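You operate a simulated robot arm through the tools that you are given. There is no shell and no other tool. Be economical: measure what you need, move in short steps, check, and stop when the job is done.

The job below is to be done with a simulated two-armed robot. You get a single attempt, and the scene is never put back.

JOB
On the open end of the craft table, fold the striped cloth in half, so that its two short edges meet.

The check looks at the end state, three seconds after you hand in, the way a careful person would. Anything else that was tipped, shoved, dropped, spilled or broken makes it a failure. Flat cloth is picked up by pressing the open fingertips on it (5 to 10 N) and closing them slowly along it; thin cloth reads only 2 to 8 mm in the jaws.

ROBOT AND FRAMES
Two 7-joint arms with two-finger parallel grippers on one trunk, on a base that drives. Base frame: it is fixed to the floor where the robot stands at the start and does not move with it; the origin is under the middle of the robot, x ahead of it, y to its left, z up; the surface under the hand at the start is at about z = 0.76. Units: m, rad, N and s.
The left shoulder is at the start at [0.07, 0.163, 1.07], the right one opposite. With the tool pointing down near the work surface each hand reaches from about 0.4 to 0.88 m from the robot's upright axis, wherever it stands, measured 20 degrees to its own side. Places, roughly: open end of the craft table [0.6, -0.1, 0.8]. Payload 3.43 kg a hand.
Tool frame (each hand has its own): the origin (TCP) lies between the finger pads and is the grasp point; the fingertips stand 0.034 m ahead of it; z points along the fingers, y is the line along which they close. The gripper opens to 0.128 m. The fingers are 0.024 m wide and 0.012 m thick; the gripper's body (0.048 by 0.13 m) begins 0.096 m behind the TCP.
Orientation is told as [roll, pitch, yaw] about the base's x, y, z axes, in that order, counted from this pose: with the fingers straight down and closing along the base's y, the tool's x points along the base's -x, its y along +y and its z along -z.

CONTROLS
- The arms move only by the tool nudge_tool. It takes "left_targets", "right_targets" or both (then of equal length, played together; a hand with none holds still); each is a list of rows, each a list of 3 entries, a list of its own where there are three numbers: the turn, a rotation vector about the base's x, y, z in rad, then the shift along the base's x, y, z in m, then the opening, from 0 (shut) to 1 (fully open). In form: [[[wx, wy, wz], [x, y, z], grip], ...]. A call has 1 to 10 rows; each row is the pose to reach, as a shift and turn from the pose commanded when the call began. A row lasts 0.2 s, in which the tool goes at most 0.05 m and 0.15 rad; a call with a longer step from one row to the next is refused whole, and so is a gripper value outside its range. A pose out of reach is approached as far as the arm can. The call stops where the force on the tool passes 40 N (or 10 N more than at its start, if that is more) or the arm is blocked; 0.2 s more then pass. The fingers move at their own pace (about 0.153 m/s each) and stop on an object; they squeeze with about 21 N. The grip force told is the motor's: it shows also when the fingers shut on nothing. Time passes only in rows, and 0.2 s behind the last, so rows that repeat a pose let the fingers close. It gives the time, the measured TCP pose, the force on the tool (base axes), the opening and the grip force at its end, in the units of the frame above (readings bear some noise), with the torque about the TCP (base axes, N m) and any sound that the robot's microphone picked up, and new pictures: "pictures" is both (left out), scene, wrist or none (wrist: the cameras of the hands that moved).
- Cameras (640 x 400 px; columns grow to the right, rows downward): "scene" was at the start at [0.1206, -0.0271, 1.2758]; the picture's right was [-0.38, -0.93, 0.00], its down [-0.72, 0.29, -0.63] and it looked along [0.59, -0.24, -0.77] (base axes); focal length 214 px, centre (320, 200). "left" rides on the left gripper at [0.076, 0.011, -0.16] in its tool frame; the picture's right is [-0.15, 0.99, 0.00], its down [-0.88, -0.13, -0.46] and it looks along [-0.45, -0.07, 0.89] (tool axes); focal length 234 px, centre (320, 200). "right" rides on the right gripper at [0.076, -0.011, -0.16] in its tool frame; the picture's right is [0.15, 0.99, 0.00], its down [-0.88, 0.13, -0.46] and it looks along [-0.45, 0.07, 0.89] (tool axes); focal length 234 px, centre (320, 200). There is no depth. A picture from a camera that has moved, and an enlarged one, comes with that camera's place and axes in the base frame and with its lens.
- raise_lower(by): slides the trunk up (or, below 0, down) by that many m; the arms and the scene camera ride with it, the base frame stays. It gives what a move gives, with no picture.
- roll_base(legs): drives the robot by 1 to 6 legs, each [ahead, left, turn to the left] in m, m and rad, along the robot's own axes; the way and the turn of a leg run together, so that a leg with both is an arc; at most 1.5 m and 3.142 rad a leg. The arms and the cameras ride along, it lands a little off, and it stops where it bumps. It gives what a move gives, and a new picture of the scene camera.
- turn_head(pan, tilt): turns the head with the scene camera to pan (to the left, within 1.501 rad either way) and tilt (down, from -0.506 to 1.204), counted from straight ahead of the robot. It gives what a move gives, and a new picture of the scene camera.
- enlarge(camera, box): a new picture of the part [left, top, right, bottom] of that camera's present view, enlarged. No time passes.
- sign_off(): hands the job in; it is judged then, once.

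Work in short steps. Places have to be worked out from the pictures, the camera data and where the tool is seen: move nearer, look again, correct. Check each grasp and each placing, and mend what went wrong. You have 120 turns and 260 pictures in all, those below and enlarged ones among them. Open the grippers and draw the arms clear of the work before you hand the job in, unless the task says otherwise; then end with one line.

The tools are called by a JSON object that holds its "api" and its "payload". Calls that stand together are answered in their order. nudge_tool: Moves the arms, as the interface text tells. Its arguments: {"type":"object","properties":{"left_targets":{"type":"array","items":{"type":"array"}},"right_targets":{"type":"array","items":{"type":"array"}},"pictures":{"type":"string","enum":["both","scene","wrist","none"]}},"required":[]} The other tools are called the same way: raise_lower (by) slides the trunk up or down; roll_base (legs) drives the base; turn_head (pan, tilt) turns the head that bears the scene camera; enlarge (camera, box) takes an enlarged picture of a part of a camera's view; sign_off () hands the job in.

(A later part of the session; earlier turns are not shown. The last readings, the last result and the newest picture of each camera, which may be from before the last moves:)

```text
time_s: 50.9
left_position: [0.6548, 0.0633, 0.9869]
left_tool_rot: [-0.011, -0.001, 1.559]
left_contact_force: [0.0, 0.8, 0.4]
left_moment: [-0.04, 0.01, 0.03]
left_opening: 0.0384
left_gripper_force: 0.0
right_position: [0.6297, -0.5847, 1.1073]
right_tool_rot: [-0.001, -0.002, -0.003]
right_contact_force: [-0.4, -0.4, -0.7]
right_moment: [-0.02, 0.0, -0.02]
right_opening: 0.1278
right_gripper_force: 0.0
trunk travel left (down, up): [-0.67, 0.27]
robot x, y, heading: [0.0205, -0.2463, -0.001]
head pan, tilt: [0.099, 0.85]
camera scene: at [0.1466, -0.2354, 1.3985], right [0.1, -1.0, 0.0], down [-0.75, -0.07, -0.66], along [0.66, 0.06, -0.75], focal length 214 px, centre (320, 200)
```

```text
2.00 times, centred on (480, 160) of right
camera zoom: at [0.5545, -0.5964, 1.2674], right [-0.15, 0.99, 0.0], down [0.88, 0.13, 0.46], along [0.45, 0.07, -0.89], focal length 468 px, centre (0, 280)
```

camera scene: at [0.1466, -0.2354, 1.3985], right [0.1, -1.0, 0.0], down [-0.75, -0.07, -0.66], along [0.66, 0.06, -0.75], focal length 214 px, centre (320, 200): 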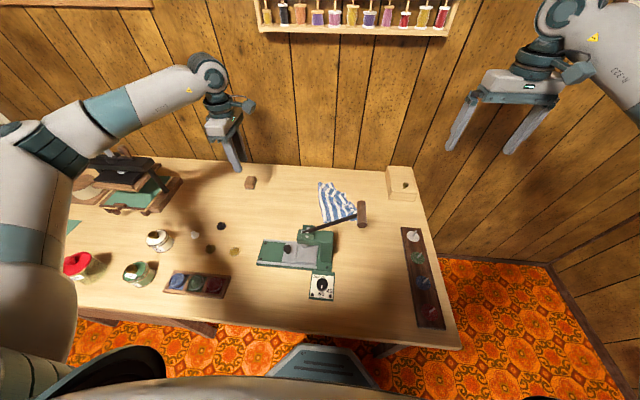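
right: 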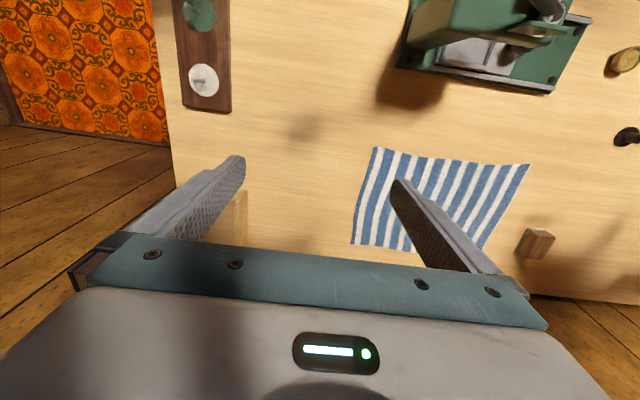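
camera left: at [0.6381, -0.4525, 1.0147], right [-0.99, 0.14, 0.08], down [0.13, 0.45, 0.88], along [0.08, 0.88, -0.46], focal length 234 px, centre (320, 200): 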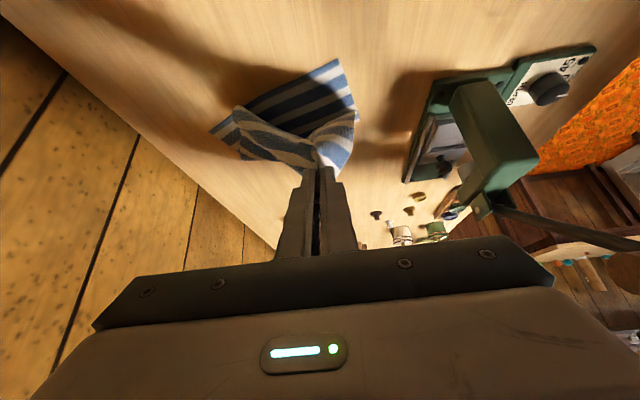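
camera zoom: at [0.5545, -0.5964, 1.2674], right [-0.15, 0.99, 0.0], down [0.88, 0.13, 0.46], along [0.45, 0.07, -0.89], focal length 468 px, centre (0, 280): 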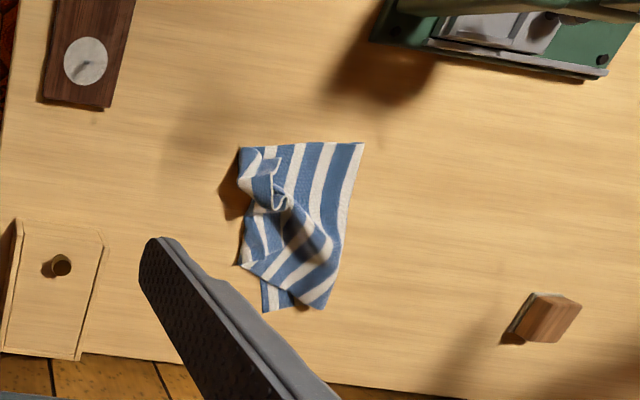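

I'll bring the right hand in from the -y side, turning it to yaw -1.5, for a close look.

{"api": "nudge_tool", "payload": {"right_targets": [[[0, 0, -0.15], [0.01, 0.02, 0], 0.5], [[0, 0, -0.3], [0.02, 0.04, 0], 0.3], [[0, 0, -0.45], [0.03, 0.06, 0], 0.3], [[0, 0, -0.6], [0.04, 0.08, 0], 0.3], [[0, 0, -0.75], [0.05, 0.1, -0.01], 0.3], [[0, 0, -0.9], [0.06, 0.12, -0.02], 0.3], [[0, 0, -1.05], [0.07, 0.14, -0.03], 0.3], [[0, 0, -1.2], [0.07, 0.16, -0.05], 0.3], [[0, 0, -1.35], [0.07, 0.17, -0.07], 0.3], [[0, 0, -1.5], [0.07, 0.18, -0.09], 0.3]]}}

{"api": "enlarge", "payload": {"camera": "right", "box": [160, 40, 480, 240]}}

```text
time_s: 53.1
left_position: [0.6547, 0.063, 0.9873]
left_tool_rot: [-0.012, 0.0, 1.561]
left_contact_force: [0.9, -0.7, 0.4]
left_moment: [-0.04, -0.01, -0.02]
left_opening: 0.0385
left_gripper_force: 0.0
right_position: [0.7013, -0.4046, 1.015]
right_tool_rot: [-0.003, -0.002, -1.503]
right_contact_force: [0.3, 0.6, 0.6]
right_moment: [-0.03, -0.02, 0.0]
right_opening: 0.0384
right_gripper_force: 0.0
trunk travel left (down, up): [-0.67, 0.27]
robot x, y, heading: [0.0205, -0.2465, -0.007]
head pan, tilt: [0.099, 0.85]
camera scene: at [0.1475, -0.2367, 1.3984], right [0.1, -1.0, 0.0], down [-0.75, -0.07, -0.66], along [0.66, 0.06, -0.75], focal length 214 px, centre (320, 200)
camera right: at [0.6852, -0.3308, 1.175], right [0.98, 0.21, 0.0], down [0.19, -0.87, 0.46], along [0.1, -0.45, -0.89], focal length 234 px, centre (320, 200)
```

scene: 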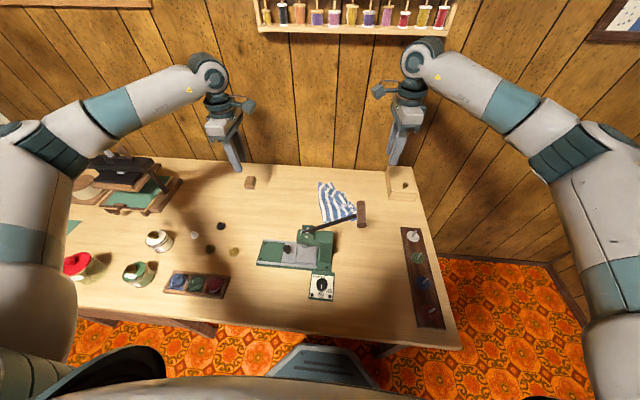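
right: 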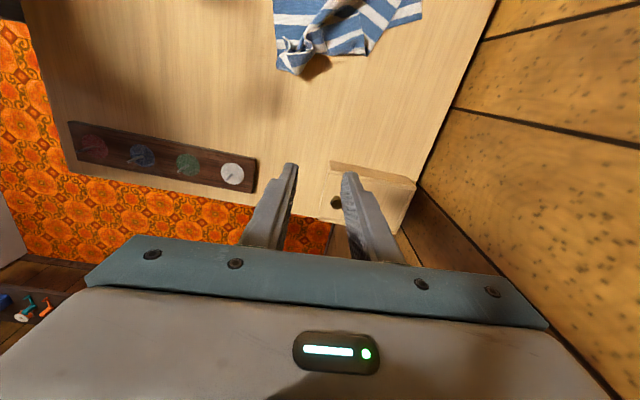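

```text
2.00 times, centred on (320, 140) of right
camera zoom: at [0.6852, -0.3308, 1.175], right [0.98, 0.21, 0.0], down [0.19, -0.87, 0.46], along [0.1, -0.45, -0.89], focal length 468 px, centre (320, 320)
```

zoom: 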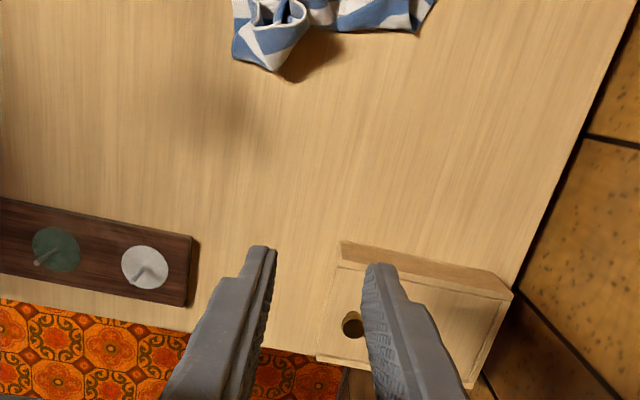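

I'll move the right hand over the cloth for a view.

{"api": "nudge_tool", "payload": {"right_targets": [[[0, 0, 0], [0, 0.045, 0], 0.3], [[0, 0, 0], [0, 0.09, 0], 0.3], [[0, 0, 0], [0, 0.135, 0], 0.3], [[0, 0, 0], [0, 0.18, -0.02], 0.3], [[0, 0, 0], [0, 0.2, -0.04], 0.3]], "pictures": "none"}}

{"api": "enlarge", "payload": {"camera": "right", "box": [160, 0, 480, 200]}}

```text
time_s: 54.3
left_position: [0.6547, 0.0622, 0.9859]
left_tool_rot: [-0.013, -0.001, 1.56]
left_contact_force: [-0.4, -0.5, -0.1]
left_moment: [0.02, -0.01, -0.01]
left_opening: 0.0381
left_gripper_force: 0.1
right_position: [0.7001, -0.2043, 0.976]
right_tool_rot: [0.0, -0.001, -1.502]
right_contact_force: [-0.5, 0.5, -0.1]
right_moment: [0.02, -0.01, 0.02]
right_opening: 0.0381
right_gripper_force: 0.0
trunk travel left (down, up): [-0.67, 0.27]
robot x, y, heading: [0.0233, -0.2473, -0.005]
head pan, tilt: [0.099, 0.85]
```

```text
2.00 times, centred on (320, 100) of right
camera zoom: at [0.6838, -0.1304, 1.1358], right [0.98, 0.21, 0.0], down [0.19, -0.87, 0.46], along [0.1, -0.45, -0.89], focal length 468 px, centre (320, 400)
```

zoom: 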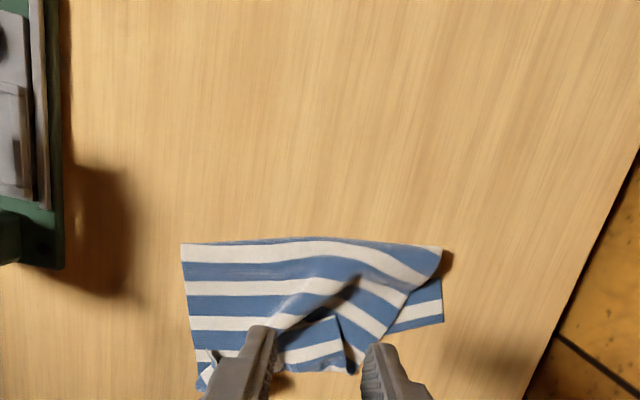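

{"api": "nudge_tool", "payload": {"right_targets": [[[0, 0, 0], [0, -0.04, 0.0], 0.3], [[0, 0, 0], [0, -0.08, -0.02], 0.3], [[0, 0, 0], [0, -0.105, -0.04], 0.3]], "pictures": "none"}}

{"api": "enlarge", "payload": {"camera": "right", "box": [160, 0, 480, 200]}}

```text
time_s: 55.1
left_position: [0.6542, 0.0609, 0.9868]
left_tool_rot: [-0.012, -0.003, 1.561]
left_contact_force: [-0.2, -0.5, 0.7]
left_moment: [0.0, 0.02, 0.01]
left_opening: 0.0384
left_gripper_force: 0.1
right_position: [0.7004, -0.3111, 0.9369]
right_tool_rot: [0.0, 0.0, -1.5]
right_contact_force: [0.0, -0.6, 0.3]
right_moment: [0.01, 0.03, -0.03]
right_opening: 0.0384
right_gripper_force: 0.1
trunk travel left (down, up): [-0.67, 0.27]
robot x, y, heading: [0.0188, -0.2488, -0.004]
head pan, tilt: [0.099, 0.85]
```

```text
2.00 times, centred on (320, 100) of right
camera zoom: at [0.6842, -0.237, 1.0971], right [0.98, 0.22, 0.0], down [0.19, -0.87, 0.46], along [0.1, -0.45, -0.89], focal length 468 px, centre (320, 400)
```

zoom: 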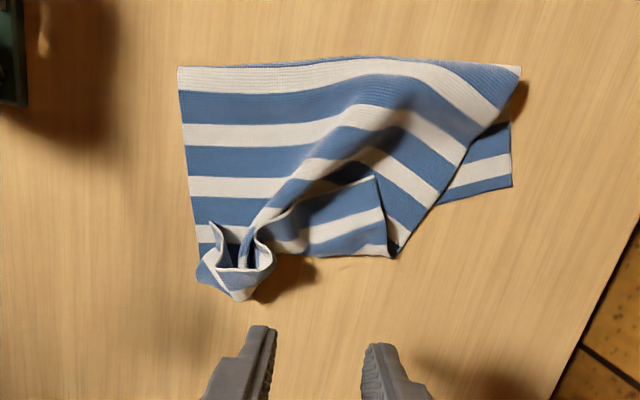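

The stack is skewed and the fold is off-centre, so I'll reset: peel the top edge back to +y. After that I'll refold by lifting the mid-line with both hands and letting gravity drape it. I'll retreat the right hand and bring the left over flap corner A≈(.721,-.239).

{"api": "nudge_tool", "payload": {"left_targets": [[[0, 0, 0], [0.005, 0.0, 0], 0.25], [[0, 0, 0], [0.01, 0.0, 0], 0.25], [[0, 0, 0], [0.015, 0.0, 0], 0.25], [[0, 0, 0], [0.02, -0.04, 0], 0.25], [[0, 0, 0], [0.025, -0.085, 0], 0.25], [[0, 0, 0], [0.03, -0.13, 0], 0.25], [[0, 0, 0], [0.035, -0.175, 0], 0.25], [[0, 0, 0], [0.04, -0.22, -0.02], 0.25], [[0, 0, 0], [0.046, -0.265, -0.04], 0.25], [[0, 0, 0], [0.046, -0.3, -0.07], 0.25]], "right_targets": [[[0, 0, 0], [0, -0.03, 0.03], 0.3], [[0, 0, 0], [0, -0.06, 0.06], 0.3], [[0, 0, 0], [0, -0.1, 0.09], 0.3], [[0, 0, 0], [0, -0.14, 0.12], 0.3], [[0, 0, 0], [0, -0.18, 0.14], 0.3], [[0, 0, 0], [0, -0.22, 0.16], 0.3], [[0, 0, 0], [0, -0.26, 0.17], 0.3], [[0, 0, 0], [0, -0.28, 0.17], 0.3], [[0, 0, 0], [0, -0.3, 0.17], 0.3], [[0, 0, 0], [0, -0.3, 0.17], 0.3]], "pictures": "scene"}}

{"api": "enlarge", "payload": {"camera": "left", "box": [160, 0, 480, 200]}}

```text
time_s: 57.3
left_position: [0.7003, -0.2398, 0.9181]
left_tool_rot: [-0.012, -0.003, 1.562]
left_contact_force: [-0.2, -0.1, 0.2]
left_moment: [0.02, 0.03, 0.03]
left_opening: 0.0317
left_gripper_force: 0.1
right_position: [0.6999, -0.6126, 1.1067]
right_tool_rot: [-0.001, 0.001, -1.501]
right_contact_force: [0.5, 0.0, -0.6]
right_moment: [0.0, -0.02, 0.03]
right_opening: 0.0386
right_gripper_force: 0.0
trunk travel left (down, up): [-0.67, 0.27]
robot x, y, heading: [0.0197, -0.2453, -0.004]
head pan, tilt: [0.099, 0.85]
camera scene: at [0.1477, -0.238, 1.3984], right [0.1, -1.0, 0.0], down [-0.75, -0.07, -0.66], along [0.66, 0.06, -0.75], focal length 214 px, centre (320, 200)
```

scene: 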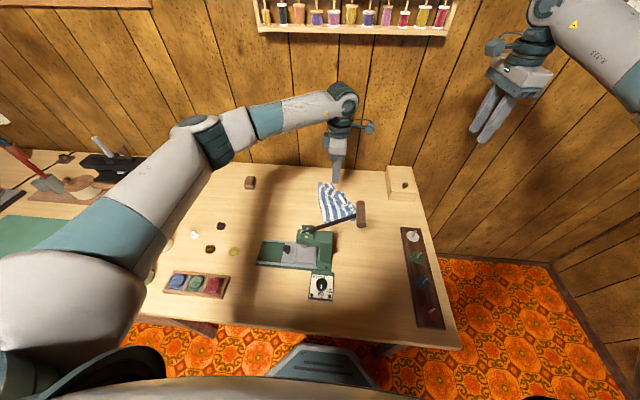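

```text
2.00 times, centred on (320, 100) of left
camera zoom: at [0.6873, -0.3151, 1.0792], right [-0.99, 0.16, -0.01], down [0.13, 0.88, 0.46], along [0.08, 0.45, -0.89], focal length 468 px, centre (320, 400)
```

zoom: 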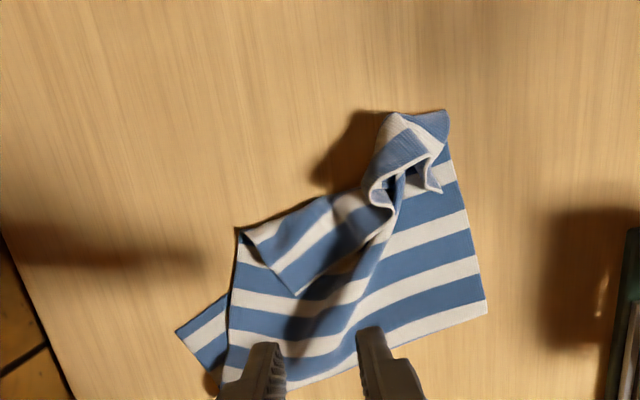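

The view is clear: the free edge runs from A (.72,-.237) to the D curl. I'll pinch the flap edge beside A at (.70,-.253).

{"api": "nudge_tool", "payload": {"left_targets": [[[0, 0, 0], [0.001, -0.013, -0.04], 0.25], [[0, 0, 0], [0.001, -0.013, -0.08], 0.25], [[0, 0, 0], [0.001, -0.013, -0.11], 0.25], [[0, 0, 0], [0.001, -0.013, -0.118], 0.25], [[0, 0, 0], [0.001, -0.013, -0.1215], 0.25], [[0, 0, 0], [0.001, -0.013, -0.1215], 0.25]], "pictures": "none"}}

{"api": "enlarge", "payload": {"camera": "left", "box": [160, 50, 480, 250]}}

```text
time_s: 58.7
left_position: [0.6993, -0.2529, 0.7969]
left_tool_rot: [-0.013, 0.0, 1.561]
left_contact_force: [-1.2, 1.2, 5.7]
left_moment: [0.0, 0.09, -0.01]
left_opening: 0.0323
left_gripper_force: 0.1
right_position: [0.6996, -0.6125, 1.108]
right_tool_rot: [-0.001, 0.0, -1.501]
right_contact_force: [0.9, 0.5, 0.3]
right_moment: [0.02, 0.0, -0.03]
right_opening: 0.0382
right_gripper_force: 0.0
trunk travel left (down, up): [-0.67, 0.27]
robot x, y, heading: [0.0197, -0.2442, -0.001]
head pan, tilt: [0.099, 0.85]
```

```text
2.00 times, centred on (320, 150) of left
camera zoom: at [0.687, -0.3273, 0.958], right [-0.99, 0.16, -0.01], down [0.13, 0.88, 0.46], along [0.08, 0.45, -0.89], focal length 468 px, centre (320, 300)
```

zoom: 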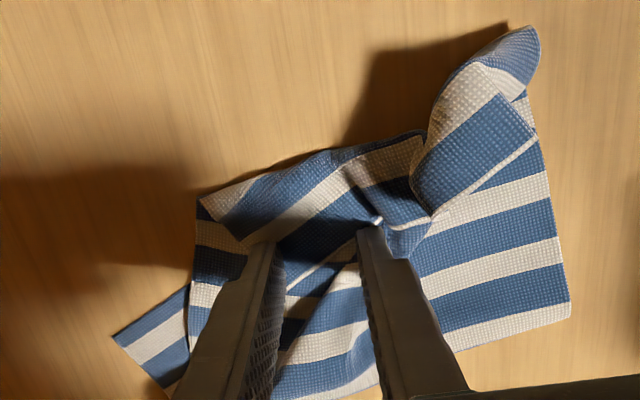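

The flap edge is between the fingers at 5.7 N. I'll close, lift, and start peeling back toward +y.

{"api": "nudge_tool", "payload": {"left_targets": [[[0, 0, 0], [0, 0, 0], 0.18], [[0, 0, 0], [0, 0, 0], 0.1], [[0, 0, 0], [0, 0, 0], 0.04], [[0, 0, 0], [0, 0, 0], 0.0], [[0, 0, 0], [0, 0, 0], 0.0], [[0, 0, 0], [0, 0, 0], 0.0], [[0, 0, 0], [0, 0.01, 0.03], 0.0], [[0, 0, 0], [0.01, 0.03, 0.06], 0.0], [[0, 0, 0], [0.02, 0.06, 0.08], 0.0], [[0, 0, 0], [0.03, 0.09, 0.09], 0.0]], "pictures": "none"}}

{"api": "enlarge", "payload": {"camera": "left", "box": [160, 0, 480, 200]}}

```text
time_s: 60.9
left_position: [0.7302, -0.1617, 0.8871]
left_tool_rot: [-0.013, 0.0, 1.56]
left_contact_force: [0.3, -0.4, -0.1]
left_moment: [0.0, 0.01, 0.0]
left_opening: 0.0033
left_gripper_force: 21.5
right_position: [0.7001, -0.6122, 1.107]
right_tool_rot: [0.0, -0.002, -1.5]
right_contact_force: [0.3, -0.6, -0.7]
right_moment: [-0.02, 0.0, -0.01]
right_opening: 0.0387
right_gripper_force: 0.1
trunk travel left (down, up): [-0.67, 0.27]
robot x, y, heading: [0.0136, -0.2478, -0.001]
head pan, tilt: [0.099, 0.85]
```

```text
2.00 times, centred on (320, 100) of left
camera zoom: at [0.7161, -0.2373, 1.0477], right [-0.99, 0.16, -0.01], down [0.13, 0.88, 0.46], along [0.08, 0.45, -0.89], focal length 468 px, centre (320, 400)
```

zoom: 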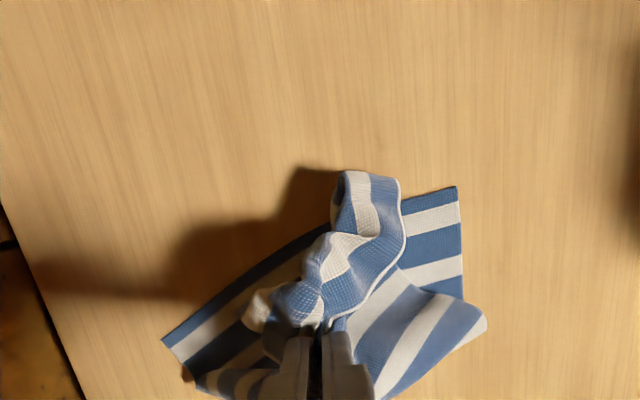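

It's peeling. I'll continue to about (.785,.04) and lower.

{"api": "nudge_tool", "payload": {"left_targets": [[[0, 0, 0], [0.01, 0.04, 0.01], 0.0], [[0, 0, 0], [0.02, 0.08, 0.01], 0.0], [[0, 0, 0], [0.03, 0.12, 0.0], 0.0], [[0, 0, 0], [0.04, 0.16, -0.02], 0.0], [[0, 0, 0], [0.05, 0.19, -0.04], 0.0], [[0, 0, 0], [0.055, 0.205, -0.065], 0.0]], "pictures": "scene"}}

{"api": "enlarge", "payload": {"camera": "left", "box": [80, 0, 480, 250]}}

```text
time_s: 62.3
left_position: [0.7834, 0.0435, 0.8185]
left_tool_rot: [-0.012, 0.0, 1.558]
left_contact_force: [0.3, 0.4, 1.5]
left_moment: [-0.03, -0.03, 0.02]
left_opening: 0.0033
left_gripper_force: 20.9
right_position: [0.7003, -0.6121, 1.1074]
right_tool_rot: [-0.002, -0.001, -1.501]
right_contact_force: [-0.1, 0.9, -0.5]
right_moment: [-0.01, 0.01, 0.02]
right_opening: 0.038
right_gripper_force: 0.1
trunk travel left (down, up): [-0.67, 0.27]
robot x, y, heading: [0.0169, -0.2465, -0.001]
head pan, tilt: [0.099, 0.85]
camera scene: at [0.1476, -0.2366, 1.3984], right [0.1, -1.0, 0.0], down [-0.75, -0.07, -0.66], along [0.66, 0.06, -0.75], focal length 214 px, centre (320, 200)
```

scene: 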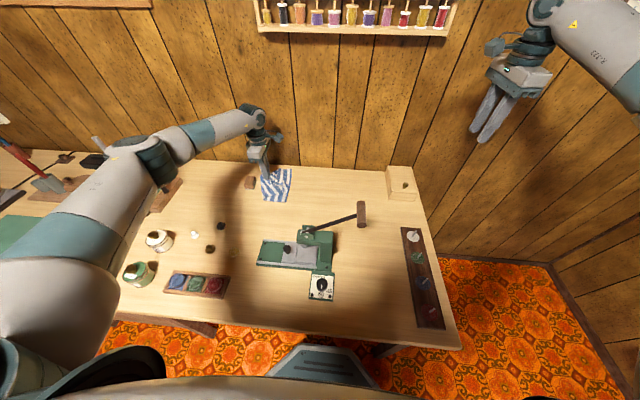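

```text
1.60 times, centred on (280, 125) of left
camera zoom: at [0.7707, -0.0308, 0.9795], right [-0.99, 0.16, -0.01], down [0.13, 0.88, 0.46], along [0.08, 0.45, -0.89], focal length 375 px, centre (384, 320)
```

zoom: 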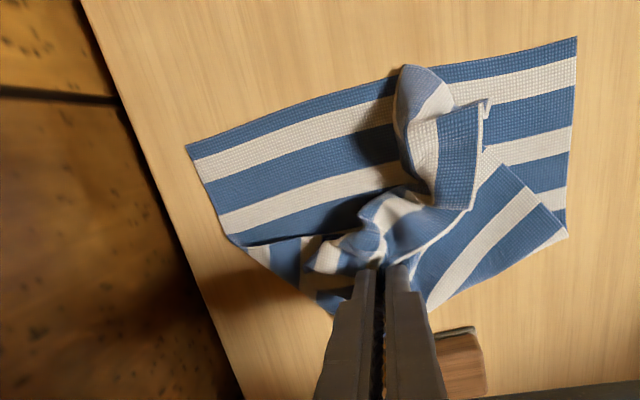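

Several layers were pinched and the whole cloth came along, and it's now close to the wooden block. I'll release here and lift straight up to look.

{"api": "nudge_tool", "payload": {"left_targets": [[[0, 0, 0], [0, -0.01, 0.005], 0.0], [[0, 0, 0], [0, -0.012, 0.003], 0.15], [[0, 0, 0], [0, -0.012, 0.003], 0.3], [[0, 0, 0], [0, -0.012, 0.03], 0.3], [[0, 0, 0], [0, -0.012, 0.07], 0.3], [[0, 0, 0], [0, -0.012, 0.11], 0.3], [[0, 0, 0], [-0.02, 0.0, 0.15], 0.3]], "pictures": "none"}}

{"api": "enlarge", "payload": {"camera": "left", "box": [80, 0, 480, 250]}}

{"api": "enlarge", "payload": {"camera": "scene", "box": [220, 150, 340, 225]}}

```text
time_s: 63.9
left_position: [0.7636, 0.0442, 0.9711]
left_tool_rot: [-0.014, 0.0, 1.561]
left_contact_force: [0.5, 0.5, 1.3]
left_moment: [-0.04, -0.03, -0.02]
left_opening: 0.0385
left_gripper_force: 0.1
right_position: [0.6992, -0.6115, 1.1086]
right_tool_rot: [0.001, -0.003, -1.502]
right_contact_force: [-0.4, -0.2, 0.8]
right_moment: [-0.01, -0.02, 0.02]
right_opening: 0.0385
right_gripper_force: 0.0
trunk travel left (down, up): [-0.67, 0.27]
robot x, y, heading: [0.0193, -0.2432, 0.0]
head pan, tilt: [0.099, 0.85]
```

```text
1.60 times, centred on (280, 125) of left
camera zoom: at [0.7497, -0.0308, 1.1327], right [-0.99, 0.16, -0.01], down [0.13, 0.88, 0.46], along [0.08, 0.45, -0.89], focal length 375 px, centre (384, 320)
```

zoom: 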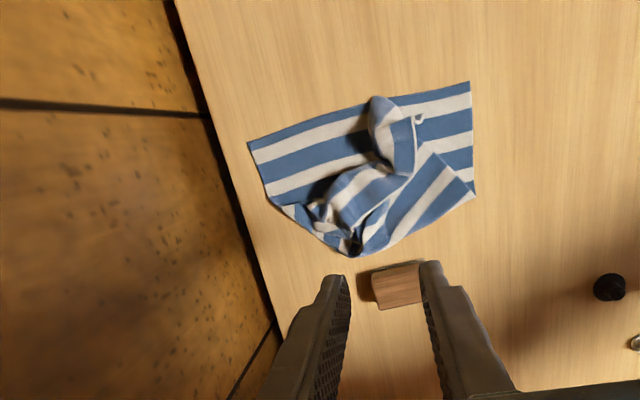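

```text
5.33 times, centred on (280, 188) of scene
camera zoom: at [0.1449, -0.2356, 1.3986], right [0.1, -1.0, 0.0], down [-0.75, -0.07, -0.66], along [0.66, 0.06, -0.75], focal length 1144 px, centre (533, 267)
```

zoom: 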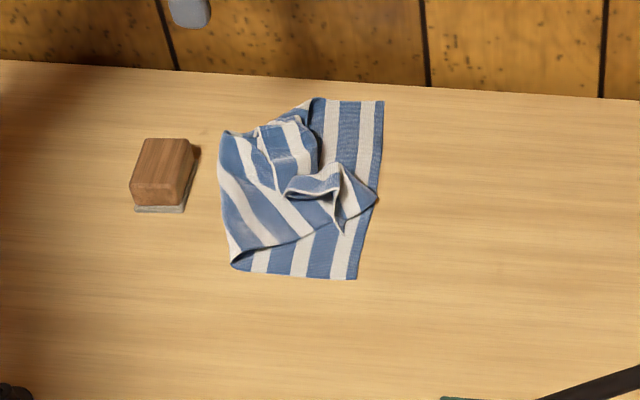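

The near edge corner C≈(.678,-.053) and B≈(.875,-.038) are free and flat. New plan: hold the short edge C–B with both hands (left on C, right on B), hang the cloth, and fold it by laying it down in the x direction. That needs no arm crossing or flipping. First I'll pinch C with the left hand.

{"api": "nudge_tool", "payload": {"left_targets": [[[0, 0, 0], [-0.02, -0.045, -0.01], 0.25], [[0, 0, 0], [-0.045, -0.08, -0.03], 0.25], [[0, 0, 0], [-0.058, -0.094, -0.06], 0.25], [[0, 0, 0], [-0.058, -0.094, -0.1], 0.25], [[0, 0, 0], [-0.058, -0.094, -0.14], 0.25], [[0, 0, 0], [-0.058, -0.094, -0.165], 0.25], [[0, 0, 0], [-0.058, -0.094, -0.173], 0.25]], "pictures": "none"}}

{"api": "enlarge", "payload": {"camera": "left", "box": [80, 0, 480, 250]}}

```text
refused: row 1 steps farther than a row can; nothing moved
```

```text
1.60 times, centred on (280, 125) of left
camera zoom: at [0.7497, -0.0308, 1.1327], right [-0.99, 0.16, -0.01], down [0.13, 0.88, 0.46], along [0.08, 0.45, -0.89], focal length 375 px, centre (384, 320)
```

zoom: 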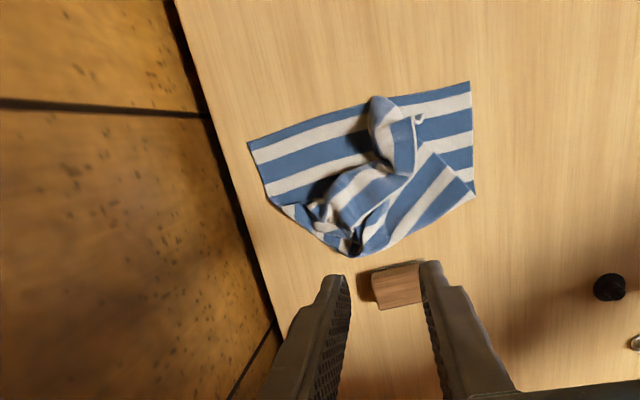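

The first step was slightly too long, so I'm resending with smaller ones.

{"api": "nudge_tool", "payload": {"left_targets": [[[0, 0, 0], [-0.02, -0.03, -0.01], 0.25], [[0, 0, 0], [-0.04, -0.065, -0.03], 0.25], [[0, 0, 0], [-0.058, -0.094, -0.06], 0.25], [[0, 0, 0], [-0.058, -0.094, -0.1], 0.25], [[0, 0, 0], [-0.058, -0.094, -0.14], 0.25], [[0, 0, 0], [-0.058, -0.094, -0.165], 0.25], [[0, 0, 0], [-0.058, -0.094, -0.173], 0.25]], "pictures": "none"}}

{"api": "enlarge", "payload": {"camera": "left", "box": [80, 0, 480, 250]}}

```text
time_s: 65.5
left_position: [0.7072, -0.0528, 0.7965]
left_tool_rot: [-0.011, 0.0, 1.562]
left_contact_force: [-0.1, -0.1, -0.3]
left_moment: [-0.01, 0.0, 0.0]
left_opening: 0.0322
left_gripper_force: 0.0
right_position: [0.7004, -0.6129, 1.1065]
right_tool_rot: [-0.001, -0.002, -1.501]
right_contact_force: [0.3, 0.2, 0.2]
right_moment: [0.0, 0.0, 0.02]
right_opening: 0.0385
right_gripper_force: 0.1
trunk travel left (down, up): [-0.67, 0.27]
robot x, y, heading: [0.0212, -0.2445, 0.0]
head pan, tilt: [0.099, 0.85]
```

```text
1.60 times, centred on (280, 125) of left
camera zoom: at [0.694, -0.1271, 0.9583], right [-0.99, 0.16, -0.01], down [0.13, 0.88, 0.46], along [0.08, 0.45, -0.89], focal length 375 px, centre (384, 320)
```

zoom: 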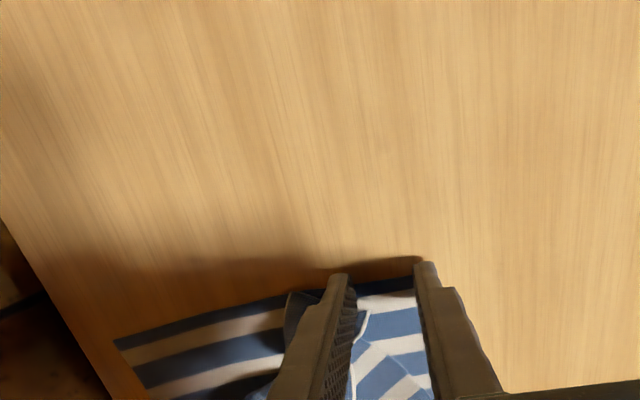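

The -x finger is right at C. I'll shift +8 mm x and -5 mm y, press, and close.

{"api": "nudge_tool", "payload": {"left_targets": [[[0, 0, 0], [0.008, -0.005, 0], 0.25], [[0, 0, 0], [0.008, -0.005, -0.003], 0.25], [[0, 0, 0], [0.008, -0.005, -0.0035], 0.2], [[0, 0, 0], [0.008, -0.005, -0.0035], 0.14], [[0, 0, 0], [0.008, -0.005, -0.0035], 0.08], [[0, 0, 0], [0.008, -0.005, -0.0035], 0.03], [[0, 0, 0], [0.008, -0.005, -0.0035], 0.0], [[0, 0, 0], [0.008, -0.005, -0.0035], 0.0], [[0, 0, 0], [0.008, -0.005, -0.0035], 0.0], [[0, 0, 0], [0.005, -0.01, 0.03], 0.0]], "pictures": "none"}}

{"api": "enlarge", "payload": {"camera": "left", "box": [80, 0, 480, 250]}}

{"api": "enlarge", "payload": {"camera": "scene", "box": [220, 150, 340, 225]}}

```text
time_s: 67.7
left_position: [0.7112, -0.0623, 0.8286]
left_tool_rot: [-0.012, -0.002, 1.559]
left_contact_force: [-0.5, 0.4, -0.1]
left_moment: [-0.01, -0.03, 0.01]
left_opening: 0.0024
left_gripper_force: 21.2
right_position: [0.6985, -0.613, 1.1084]
right_tool_rot: [0.0, 0.0, -1.501]
right_contact_force: [-0.6, 0.4, 0.1]
right_moment: [0.03, 0.0, 0.02]
right_opening: 0.0381
right_gripper_force: 0.1
trunk travel left (down, up): [-0.67, 0.27]
robot x, y, heading: [0.0175, -0.2486, -0.005]
head pan, tilt: [0.099, 0.85]
```

```text
1.60 times, centred on (280, 125) of left
camera zoom: at [0.6979, -0.1363, 0.9884], right [-0.99, 0.16, -0.01], down [0.13, 0.88, 0.46], along [0.08, 0.45, -0.89], focal length 375 px, centre (384, 320)
```

zoom: 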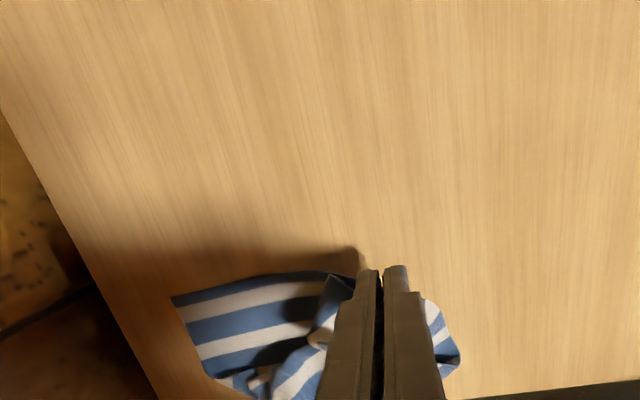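

```text
5.33 times, centred on (280, 188) of scene
camera zoom: at [0.1461, -0.2375, 1.3984], right [0.1, -1.0, 0.0], down [-0.75, -0.07, -0.66], along [0.66, 0.06, -0.75], focal length 1144 px, centre (533, 267)
```

zoom: 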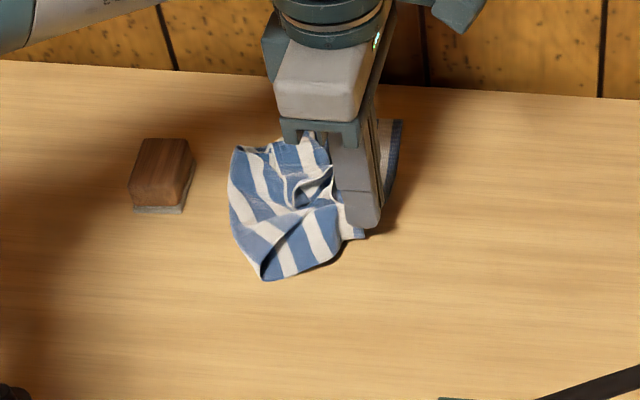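

C is held as a single layer. I'll lift the cloth high so the tangle falls out, turning the hand to yaw 0 and moving over free space.

{"api": "nudge_tool", "payload": {"left_targets": [[[0, 0, -0.15], [-0.005, -0.01, 0.03], 0.0], [[0, 0, -0.3], [-0.01, -0.02, 0.06], 0.0], [[0, 0, -0.45], [-0.01, -0.03, 0.09], 0.0], [[0, 0, -0.6], [-0.01, -0.04, 0.12], 0.0], [[0, 0, -0.75], [-0.01, -0.05, 0.15], 0.0], [[0, 0, -0.9], [-0.01, -0.06, 0.18], 0.0], [[0, 0, -1.05], [-0.01, -0.06, 0.21], 0.0], [[0, 0, -1.2], [-0.01, -0.06, 0.24], 0.0], [[0, 0, -1.35], [-0.01, -0.06, 0.27], 0.0], [[0, 0, -1.5], [-0.01, -0.06, 0.29], 0.0]]}}

{"api": "enlarge", "payload": {"camera": "scene", "box": [220, 90, 380, 190]}}

```text
time_s: 69.9
left_position: [0.7016, -0.1209, 1.1185]
left_tool_rot: [-0.012, 0.0, 0.058]
left_contact_force: [0.1, -0.9, -0.7]
left_moment: [0.01, 0.0, 0.04]
left_opening: 0.0025
left_gripper_force: 20.9
right_position: [0.7, -0.6129, 1.1074]
right_tool_rot: [-0.001, -0.001, -1.501]
right_contact_force: [-1.0, 0.7, 0.1]
right_moment: [0.01, 0.03, -0.02]
right_opening: 0.0384
right_gripper_force: 0.0
trunk travel left (down, up): [-0.67, 0.27]
robot x, y, heading: [0.0161, -0.2478, -0.003]
head pan, tilt: [0.099, 0.85]
camera scene: at [0.1466, -0.2372, 1.3984], right [0.1, -1.0, 0.0], down [-0.75, -0.07, -0.66], along [0.66, 0.06, -0.75], focal length 214 px, centre (320, 200)
camera left: at [0.6263, -0.1112, 1.2791], right [0.09, 1.0, -0.01], down [0.89, -0.07, 0.46], along [0.45, -0.05, -0.89], focal length 234 px, centre (320, 200)
```

scene: 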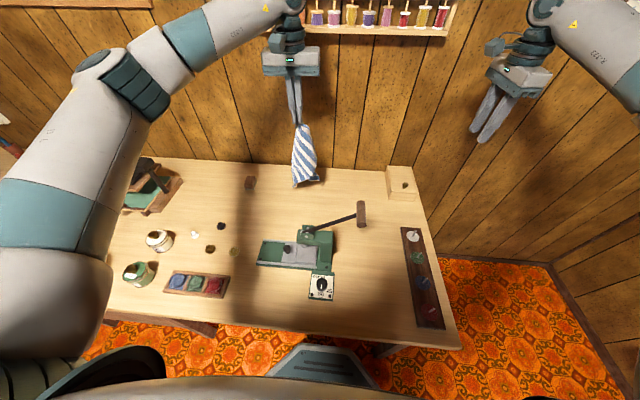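
left: 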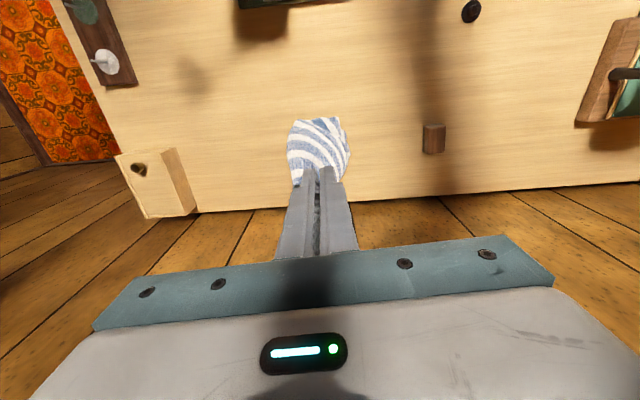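

```text
4.00 times, centred on (300, 140) of scene
camera zoom: at [0.1466, -0.2372, 1.3984], right [0.1, -1.0, 0.0], down [-0.75, -0.07, -0.66], along [0.66, 0.06, -0.75], focal length 858 px, centre (400, 440)
```

zoom: 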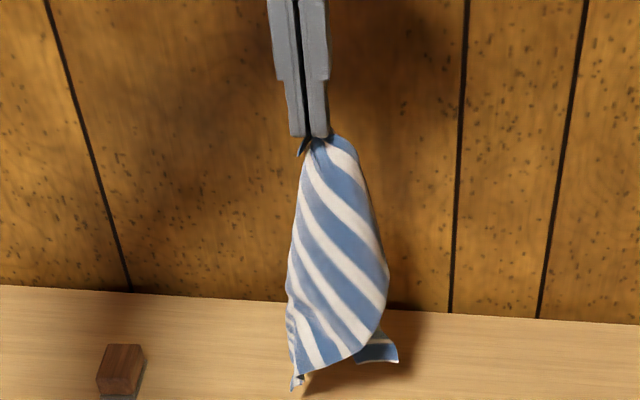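

The cloth hangs freely from C. I'll move it over far -y, let it settle, then lay it down trailing diagonally toward (-x,+y) so it spreads with B at -y and D at +x.

{"api": "nudge_tool", "payload": {"left_targets": [[[0, 0, 0], [0.02, -0.02, 0], 0.0], [[0, 0, 0], [0.04, -0.04, 0], 0.0], [[0, 0, 0], [0.06, -0.06, 0], 0.0], [[0, 0, 0], [0.07, -0.08, 0], 0.0], [[0, 0, 0], [0.07, -0.08, -0.01], 0.0], [[0, 0, 0], [0.07, -0.08, -0.03], 0.0], [[0, 0, 0], [0.05, -0.065, -0.055], 0.0], [[0, 0, 0], [0.03, -0.05, -0.08], 0.0], [[0, 0, 0], [0.01, -0.035, -0.105], 0.0], [[0, 0, 0], [-0.012, -0.018, -0.13], 0.0]]}}

{"api": "enlarge", "payload": {"camera": "scene", "box": [240, 110, 400, 210]}}

```text
time_s: 72.1
left_position: [0.6906, -0.139, 0.9878]
left_tool_rot: [-0.013, -0.002, 0.06]
left_contact_force: [-0.3, -0.3, -0.4]
left_moment: [0.0, 0.06, 0.03]
left_opening: 0.0023
left_gripper_force: 20.8
right_position: [0.7003, -0.6102, 1.1085]
right_tool_rot: [0.001, -0.001, -1.501]
right_contact_force: [-0.2, -0.3, 0.2]
right_moment: [-0.02, 0.02, -0.02]
right_opening: 0.0387
right_gripper_force: 0.0
trunk travel left (down, up): [-0.67, 0.27]
robot x, y, heading: [0.0172, -0.248, -0.006]
head pan, tilt: [0.099, 0.85]
camera scene: at [0.1466, -0.2352, 1.3985], right [0.1, -1.0, 0.0], down [-0.75, -0.07, -0.66], along [0.66, 0.06, -0.75], focal length 214 px, centre (320, 200)
camera left: at [0.6139, -0.1294, 1.149], right [0.09, 1.0, -0.01], down [0.89, -0.07, 0.46], along [0.46, -0.05, -0.89], focal length 234 px, centre (320, 200)
```

scene: 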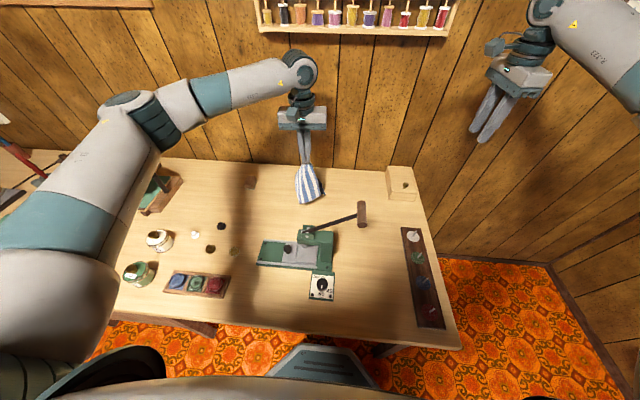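
left: 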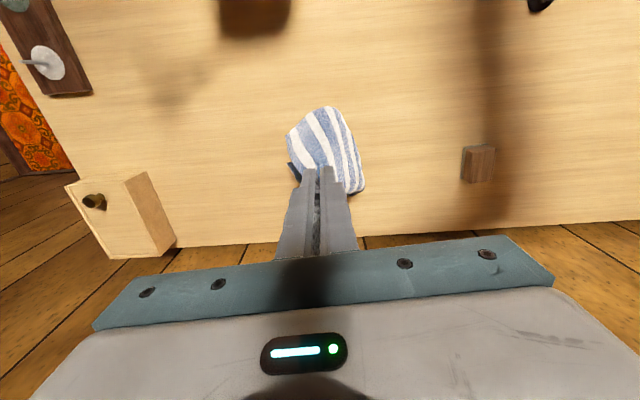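

```text
4.00 times, centred on (320, 160) of scene
camera zoom: at [0.1466, -0.2352, 1.3985], right [0.1, -1.0, 0.0], down [-0.75, -0.07, -0.66], along [0.66, 0.06, -0.75], focal length 858 px, centre (320, 360)
```

zoom: 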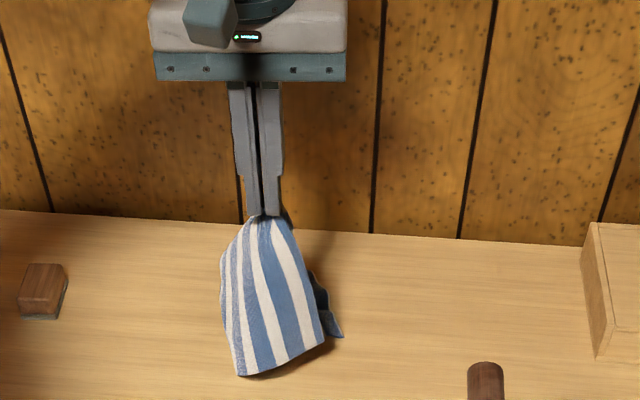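

B now hangs at the lower right. I'll continue laying down toward (-x,+y).

{"api": "nudge_tool", "payload": {"left_targets": [[[0, 0, 0], [-0.018, 0.014, -0.025], 0.0], [[0, 0, 0], [-0.036, 0.028, -0.05], 0.0], [[0, 0, 0], [-0.054, 0.042, -0.075], 0.0], [[0, 0, 0], [-0.072, 0.056, -0.1], 0.0], [[0, 0, 0], [-0.09, 0.07, -0.125], 0.0], [[0, 0, 0], [-0.108, 0.084, -0.15], 0.0], [[0, 0, 0], [-0.12, 0.1, -0.165], 0.0]]}}

{"api": "enlarge", "payload": {"camera": "scene", "box": [240, 140, 400, 240]}}

```text
time_s: 73.7
left_position: [0.5682, -0.0399, 0.8209]
left_tool_rot: [-0.015, -0.002, 0.061]
left_contact_force: [0.1, 1.1, -0.4]
left_moment: [0.01, -0.01, -0.03]
left_opening: 0.0022
left_gripper_force: 20.4
right_position: [0.7001, -0.6123, 1.1083]
right_tool_rot: [0.0, -0.001, -1.501]
right_contact_force: [0.0, -1.0, 0.0]
right_moment: [-0.03, 0.03, 0.02]
right_opening: 0.0385
right_gripper_force: 0.2
trunk travel left (down, up): [-0.67, 0.27]
robot x, y, heading: [0.0187, -0.2447, -0.003]
head pan, tilt: [0.099, 0.85]
camera scene: at [0.1465, -0.2362, 1.3985], right [0.1, -1.0, 0.0], down [-0.75, -0.07, -0.66], along [0.66, 0.06, -0.75], focal length 214 px, centre (320, 200)
camera left: at [0.4933, -0.0301, 0.9829], right [0.09, 1.0, -0.01], down [0.89, -0.07, 0.46], along [0.46, -0.05, -0.89], focal length 234 px, centre (320, 200)
```

scene: 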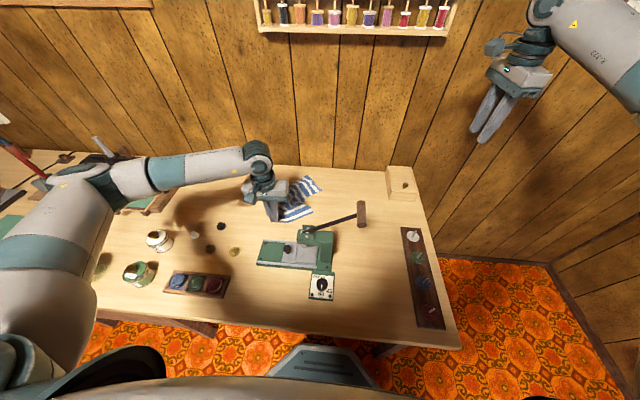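
left: 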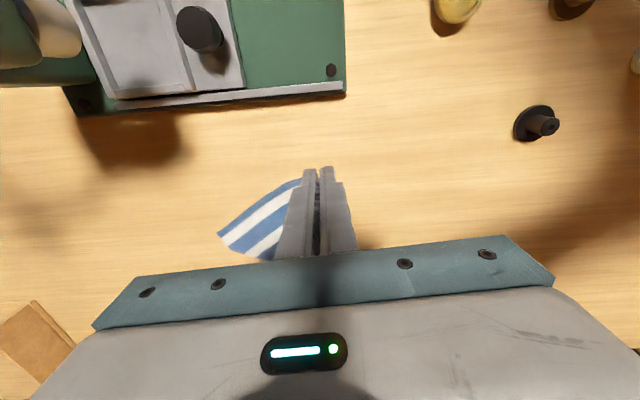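

```text
4.00 times, centred on (320, 190) of scene
camera zoom: at [0.1465, -0.2362, 1.3985], right [0.1, -1.0, 0.0], down [-0.75, -0.07, -0.66], along [0.66, 0.06, -0.75], focal length 858 px, centre (320, 240)
```

zoom: 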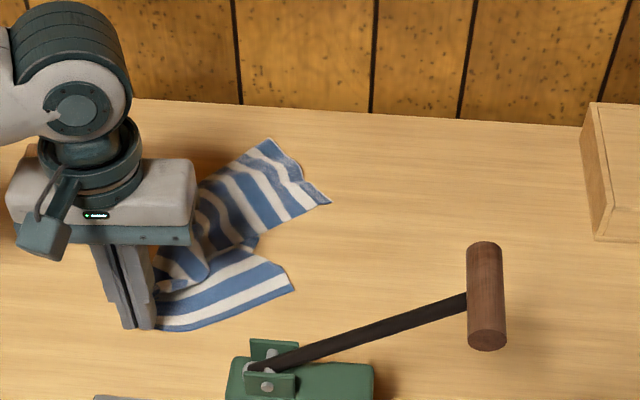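

The cloth laid out well, with B at about (.642,-.165). To give the right forearm ample clearance over the lever, I'll raise the trunk in two steps while keeping C low.

{"api": "raise_lower", "payload": {"by": 0.06}}

{"api": "nudge_tool", "payload": {"left_targets": [[[0, 0, 0], [0, 0, -0.03], 0.0], [[0, 0, 0], [0, 0, -0.06], 0.0]], "pictures": "none"}}

{"api": "raise_lower", "payload": {"by": 0.06}}

{"api": "nudge_tool", "payload": {"left_targets": [[[0, 0, 0], [0, 0, -0.03], 0.0], [[0, 0, 0], [0, 0, -0.065], 0.0]], "right_targets": [[[0, 0, 0.15], [0, 0.0, 0.0], 0.3], [[0, 0, 0.3], [0, 0.0, 0], 0.3]], "pictures": "none"}}

{"api": "enlarge", "payload": {"camera": "scene", "box": [240, 150, 400, 250]}}

```text
time_s: 74.7
left_position: [0.5702, -0.0404, 0.8826]
left_tool_rot: [-0.012, 0.0, 0.06]
left_contact_force: [-0.5, 0.1, -0.4]
left_moment: [0.0, 0.01, 0.03]
left_opening: 0.0025
left_gripper_force: 20.9
right_position: [0.6996, -0.6117, 1.1665]
right_tool_rot: [0.001, -0.002, -1.501]
right_contact_force: [0.0, -0.4, -0.8]
right_moment: [0.04, 0.01, -0.02]
right_opening: 0.0383
right_gripper_force: 0.0
trunk travel left (down, up): [-0.73, 0.21]
robot x, y, heading: [0.0201, -0.2477, 0.002]
head pan, tilt: [0.099, 0.85]
```

```text
time_s: 75.3
left_position: [0.5693, -0.0413, 0.8205]
left_tool_rot: [-0.011, 0.001, 0.062]
left_contact_force: [1.3, -0.4, 0.0]
left_moment: [0.0, 0.01, 0.01]
left_opening: 0.0022
left_gripper_force: 20.7
right_position: [0.7012, -0.6124, 1.1678]
right_tool_rot: [0.001, -0.001, -1.499]
right_contact_force: [0.9, 0.0, -0.4]
right_moment: [-0.02, 0.0, -0.01]
right_opening: 0.0386
right_gripper_force: 0.1
trunk travel left (down, up): [-0.73, 0.21]
robot x, y, heading: [0.019, -0.2467, -0.002]
head pan, tilt: [0.099, 0.85]
```

```text
time_s: 76.3
left_position: [0.5704, -0.04, 0.8823]
left_tool_rot: [-0.011, -0.001, 0.06]
left_contact_force: [-0.1, -0.1, -0.4]
left_moment: [-0.01, -0.01, 0.04]
left_opening: 0.0024
left_gripper_force: 21.0
right_position: [0.7005, -0.6124, 1.2281]
right_tool_rot: [-0.001, -0.003, -1.501]
right_contact_force: [1.1, -0.7, -0.7]
right_moment: [-0.01, -0.01, -0.01]
right_opening: 0.0383
right_gripper_force: 0.1
trunk travel left (down, up): [-0.79, 0.15]
robot x, y, heading: [0.0191, -0.2484, -0.0]
head pan, tilt: [0.099, 0.85]
```

```text
time_s: 76.9
left_position: [0.5699, -0.0386, 0.8144]
left_tool_rot: [-0.013, -0.001, 0.062]
left_contact_force: [-0.4, -0.2, 0.0]
left_moment: [0.01, 0.02, 0.04]
left_opening: 0.0025
left_gripper_force: 21.4
right_position: [0.7003, -0.6129, 1.2262]
right_tool_rot: [0.0, 0.001, -1.198]
right_contact_force: [-0.5, -0.1, -0.2]
right_moment: [-0.03, 0.03, 0.01]
right_opening: 0.0382
right_gripper_force: 0.0
trunk travel left (down, up): [-0.79, 0.15]
robot x, y, heading: [0.0188, -0.2454, -0.002]
head pan, tilt: [0.099, 0.85]
```

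```text
4.00 times, centred on (320, 200) of scene
camera zoom: at [0.1476, -0.2368, 1.5184], right [0.1, -1.0, 0.0], down [-0.75, -0.07, -0.66], along [0.66, 0.06, -0.75], focal length 858 px, centre (320, 200)
```

zoom: 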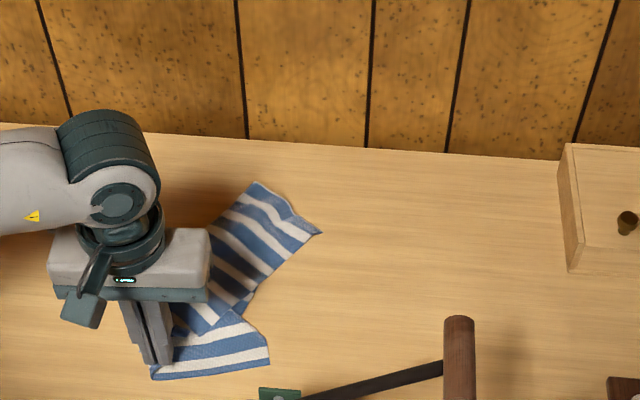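

Now I'll bring the right hand to yaw 0 above the area just -y of B for a close view.

{"api": "nudge_tool", "payload": {"right_targets": [[[0, 0, 0.15], [-0.005, 0.04, 0], 0.3], [[0, 0, 0.3], [-0.01, 0.08, 0], 0.3], [[0, 0, 0.45], [-0.015, 0.12, -0.02], 0.3], [[0, 0, 0.6], [-0.02, 0.16, -0.04], 0.3], [[0, 0, 0.75], [-0.025, 0.2, -0.06], 0.3], [[0, 0, 0.9], [-0.03, 0.24, -0.09], 0.3], [[0, 0, 1.05], [-0.035, 0.28, -0.12], 0.3], [[0, 0, 1.2], [-0.04, 0.31, -0.15], 0.3], [[0, 0, 1.2], [-0.04, 0.34, -0.18], 0.3]]}}

{"api": "enlarge", "payload": {"camera": "right", "box": [200, 0, 600, 250]}}

```text
refused: row 6 steps farther than a row can; nothing moved
```

```text
1.60 times, centred on (400, 125) of right
camera zoom: at [0.6635, -0.5462, 1.3865], right [0.87, 0.5, 0.0], down [0.44, -0.77, 0.46], along [0.23, -0.4, -0.89], focal length 375 px, centre (192, 320)
```

zoom: 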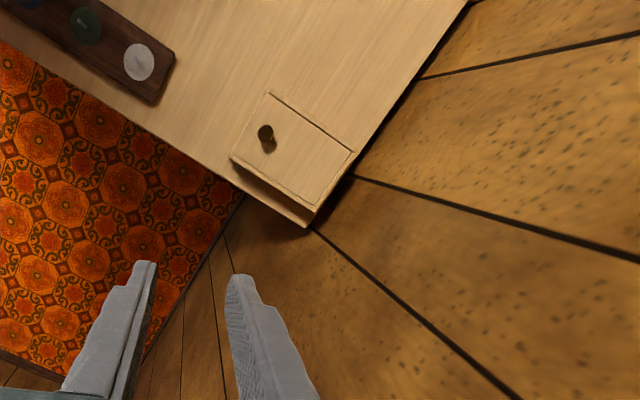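

I'll use smaller steps.

{"api": "nudge_tool", "payload": {"right_targets": [[[0, 0, 0.15], [-0.005, 0.035, -0.01], 0.3], [[0, 0, 0.3], [-0.01, 0.07, -0.02], 0.3], [[0, 0, 0.45], [-0.015, 0.105, -0.035], 0.3], [[0, 0, 0.6], [-0.02, 0.14, -0.05], 0.3], [[0, 0, 0.75], [-0.025, 0.175, -0.07], 0.3], [[0, 0, 0.9], [-0.03, 0.21, -0.09], 0.3], [[0, 0, 1.05], [-0.035, 0.245, -0.11], 0.3], [[0, 0, 1.2], [-0.04, 0.28, -0.13], 0.3], [[0, 0, 1.2], [-0.04, 0.31, -0.15], 0.3]]}}

{"api": "enlarge", "payload": {"camera": "right", "box": [280, 0, 600, 200]}}

```text
time_s: 78.9
left_position: [0.5706, -0.0379, 0.8145]
left_tool_rot: [-0.014, -0.002, 0.062]
left_contact_force: [0.4, 0.2, 0.5]
left_moment: [0.0, 0.0, 0.01]
left_opening: 0.0024
left_gripper_force: 21.2
right_position: [0.6605, -0.2985, 1.0773]
right_tool_rot: [0.001, -0.002, 0.001]
right_contact_force: [1.3, 0.3, 0.0]
right_moment: [0.01, 0.0, 0.02]
right_opening: 0.0383
right_gripper_force: 0.0
trunk travel left (down, up): [-0.79, 0.15]
robot x, y, heading: [0.021, -0.2461, 0.001]
head pan, tilt: [0.099, 0.85]
camera scene: at [0.1477, -0.2357, 1.5184], right [0.1, -1.0, 0.0], down [-0.75, -0.07, -0.66], along [0.66, 0.06, -0.75], focal length 214 px, centre (320, 200)
camera right: at [0.5851, -0.3099, 1.2363], right [-0.15, 0.99, 0.0], down [0.88, 0.13, 0.46], along [0.45, 0.07, -0.89], focal length 234 px, centre (320, 200)
```

scene: 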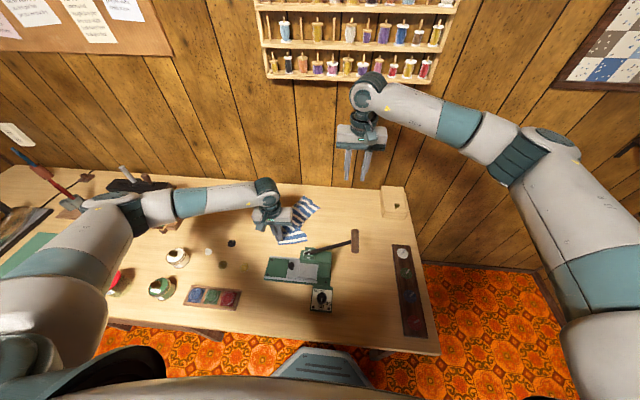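
right: 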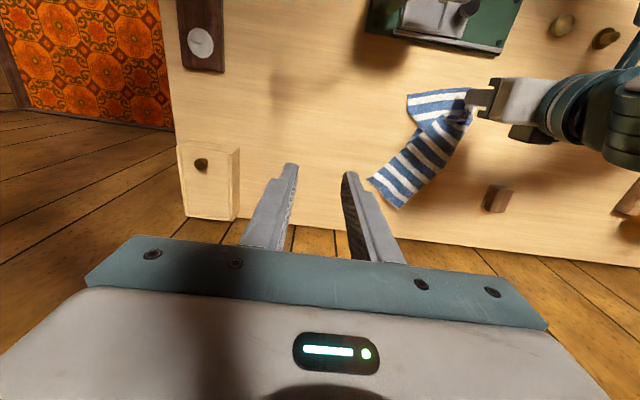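

```text
2.00 times, centred on (440, 100) of right
camera zoom: at [0.5851, -0.3099, 1.2363], right [-0.15, 0.99, 0.0], down [0.88, 0.13, 0.46], along [0.45, 0.07, -0.89], focal length 468 px, centre (80, 400)
```

zoom: 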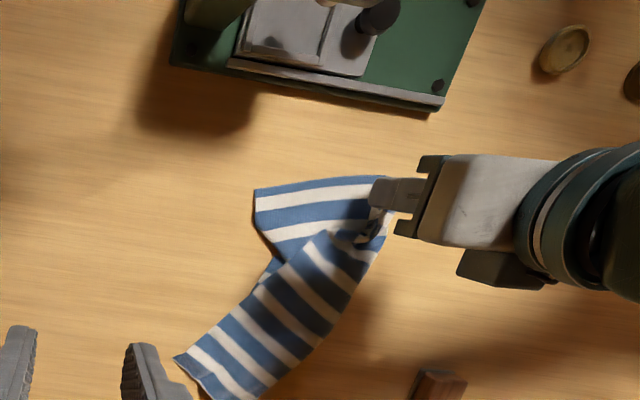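

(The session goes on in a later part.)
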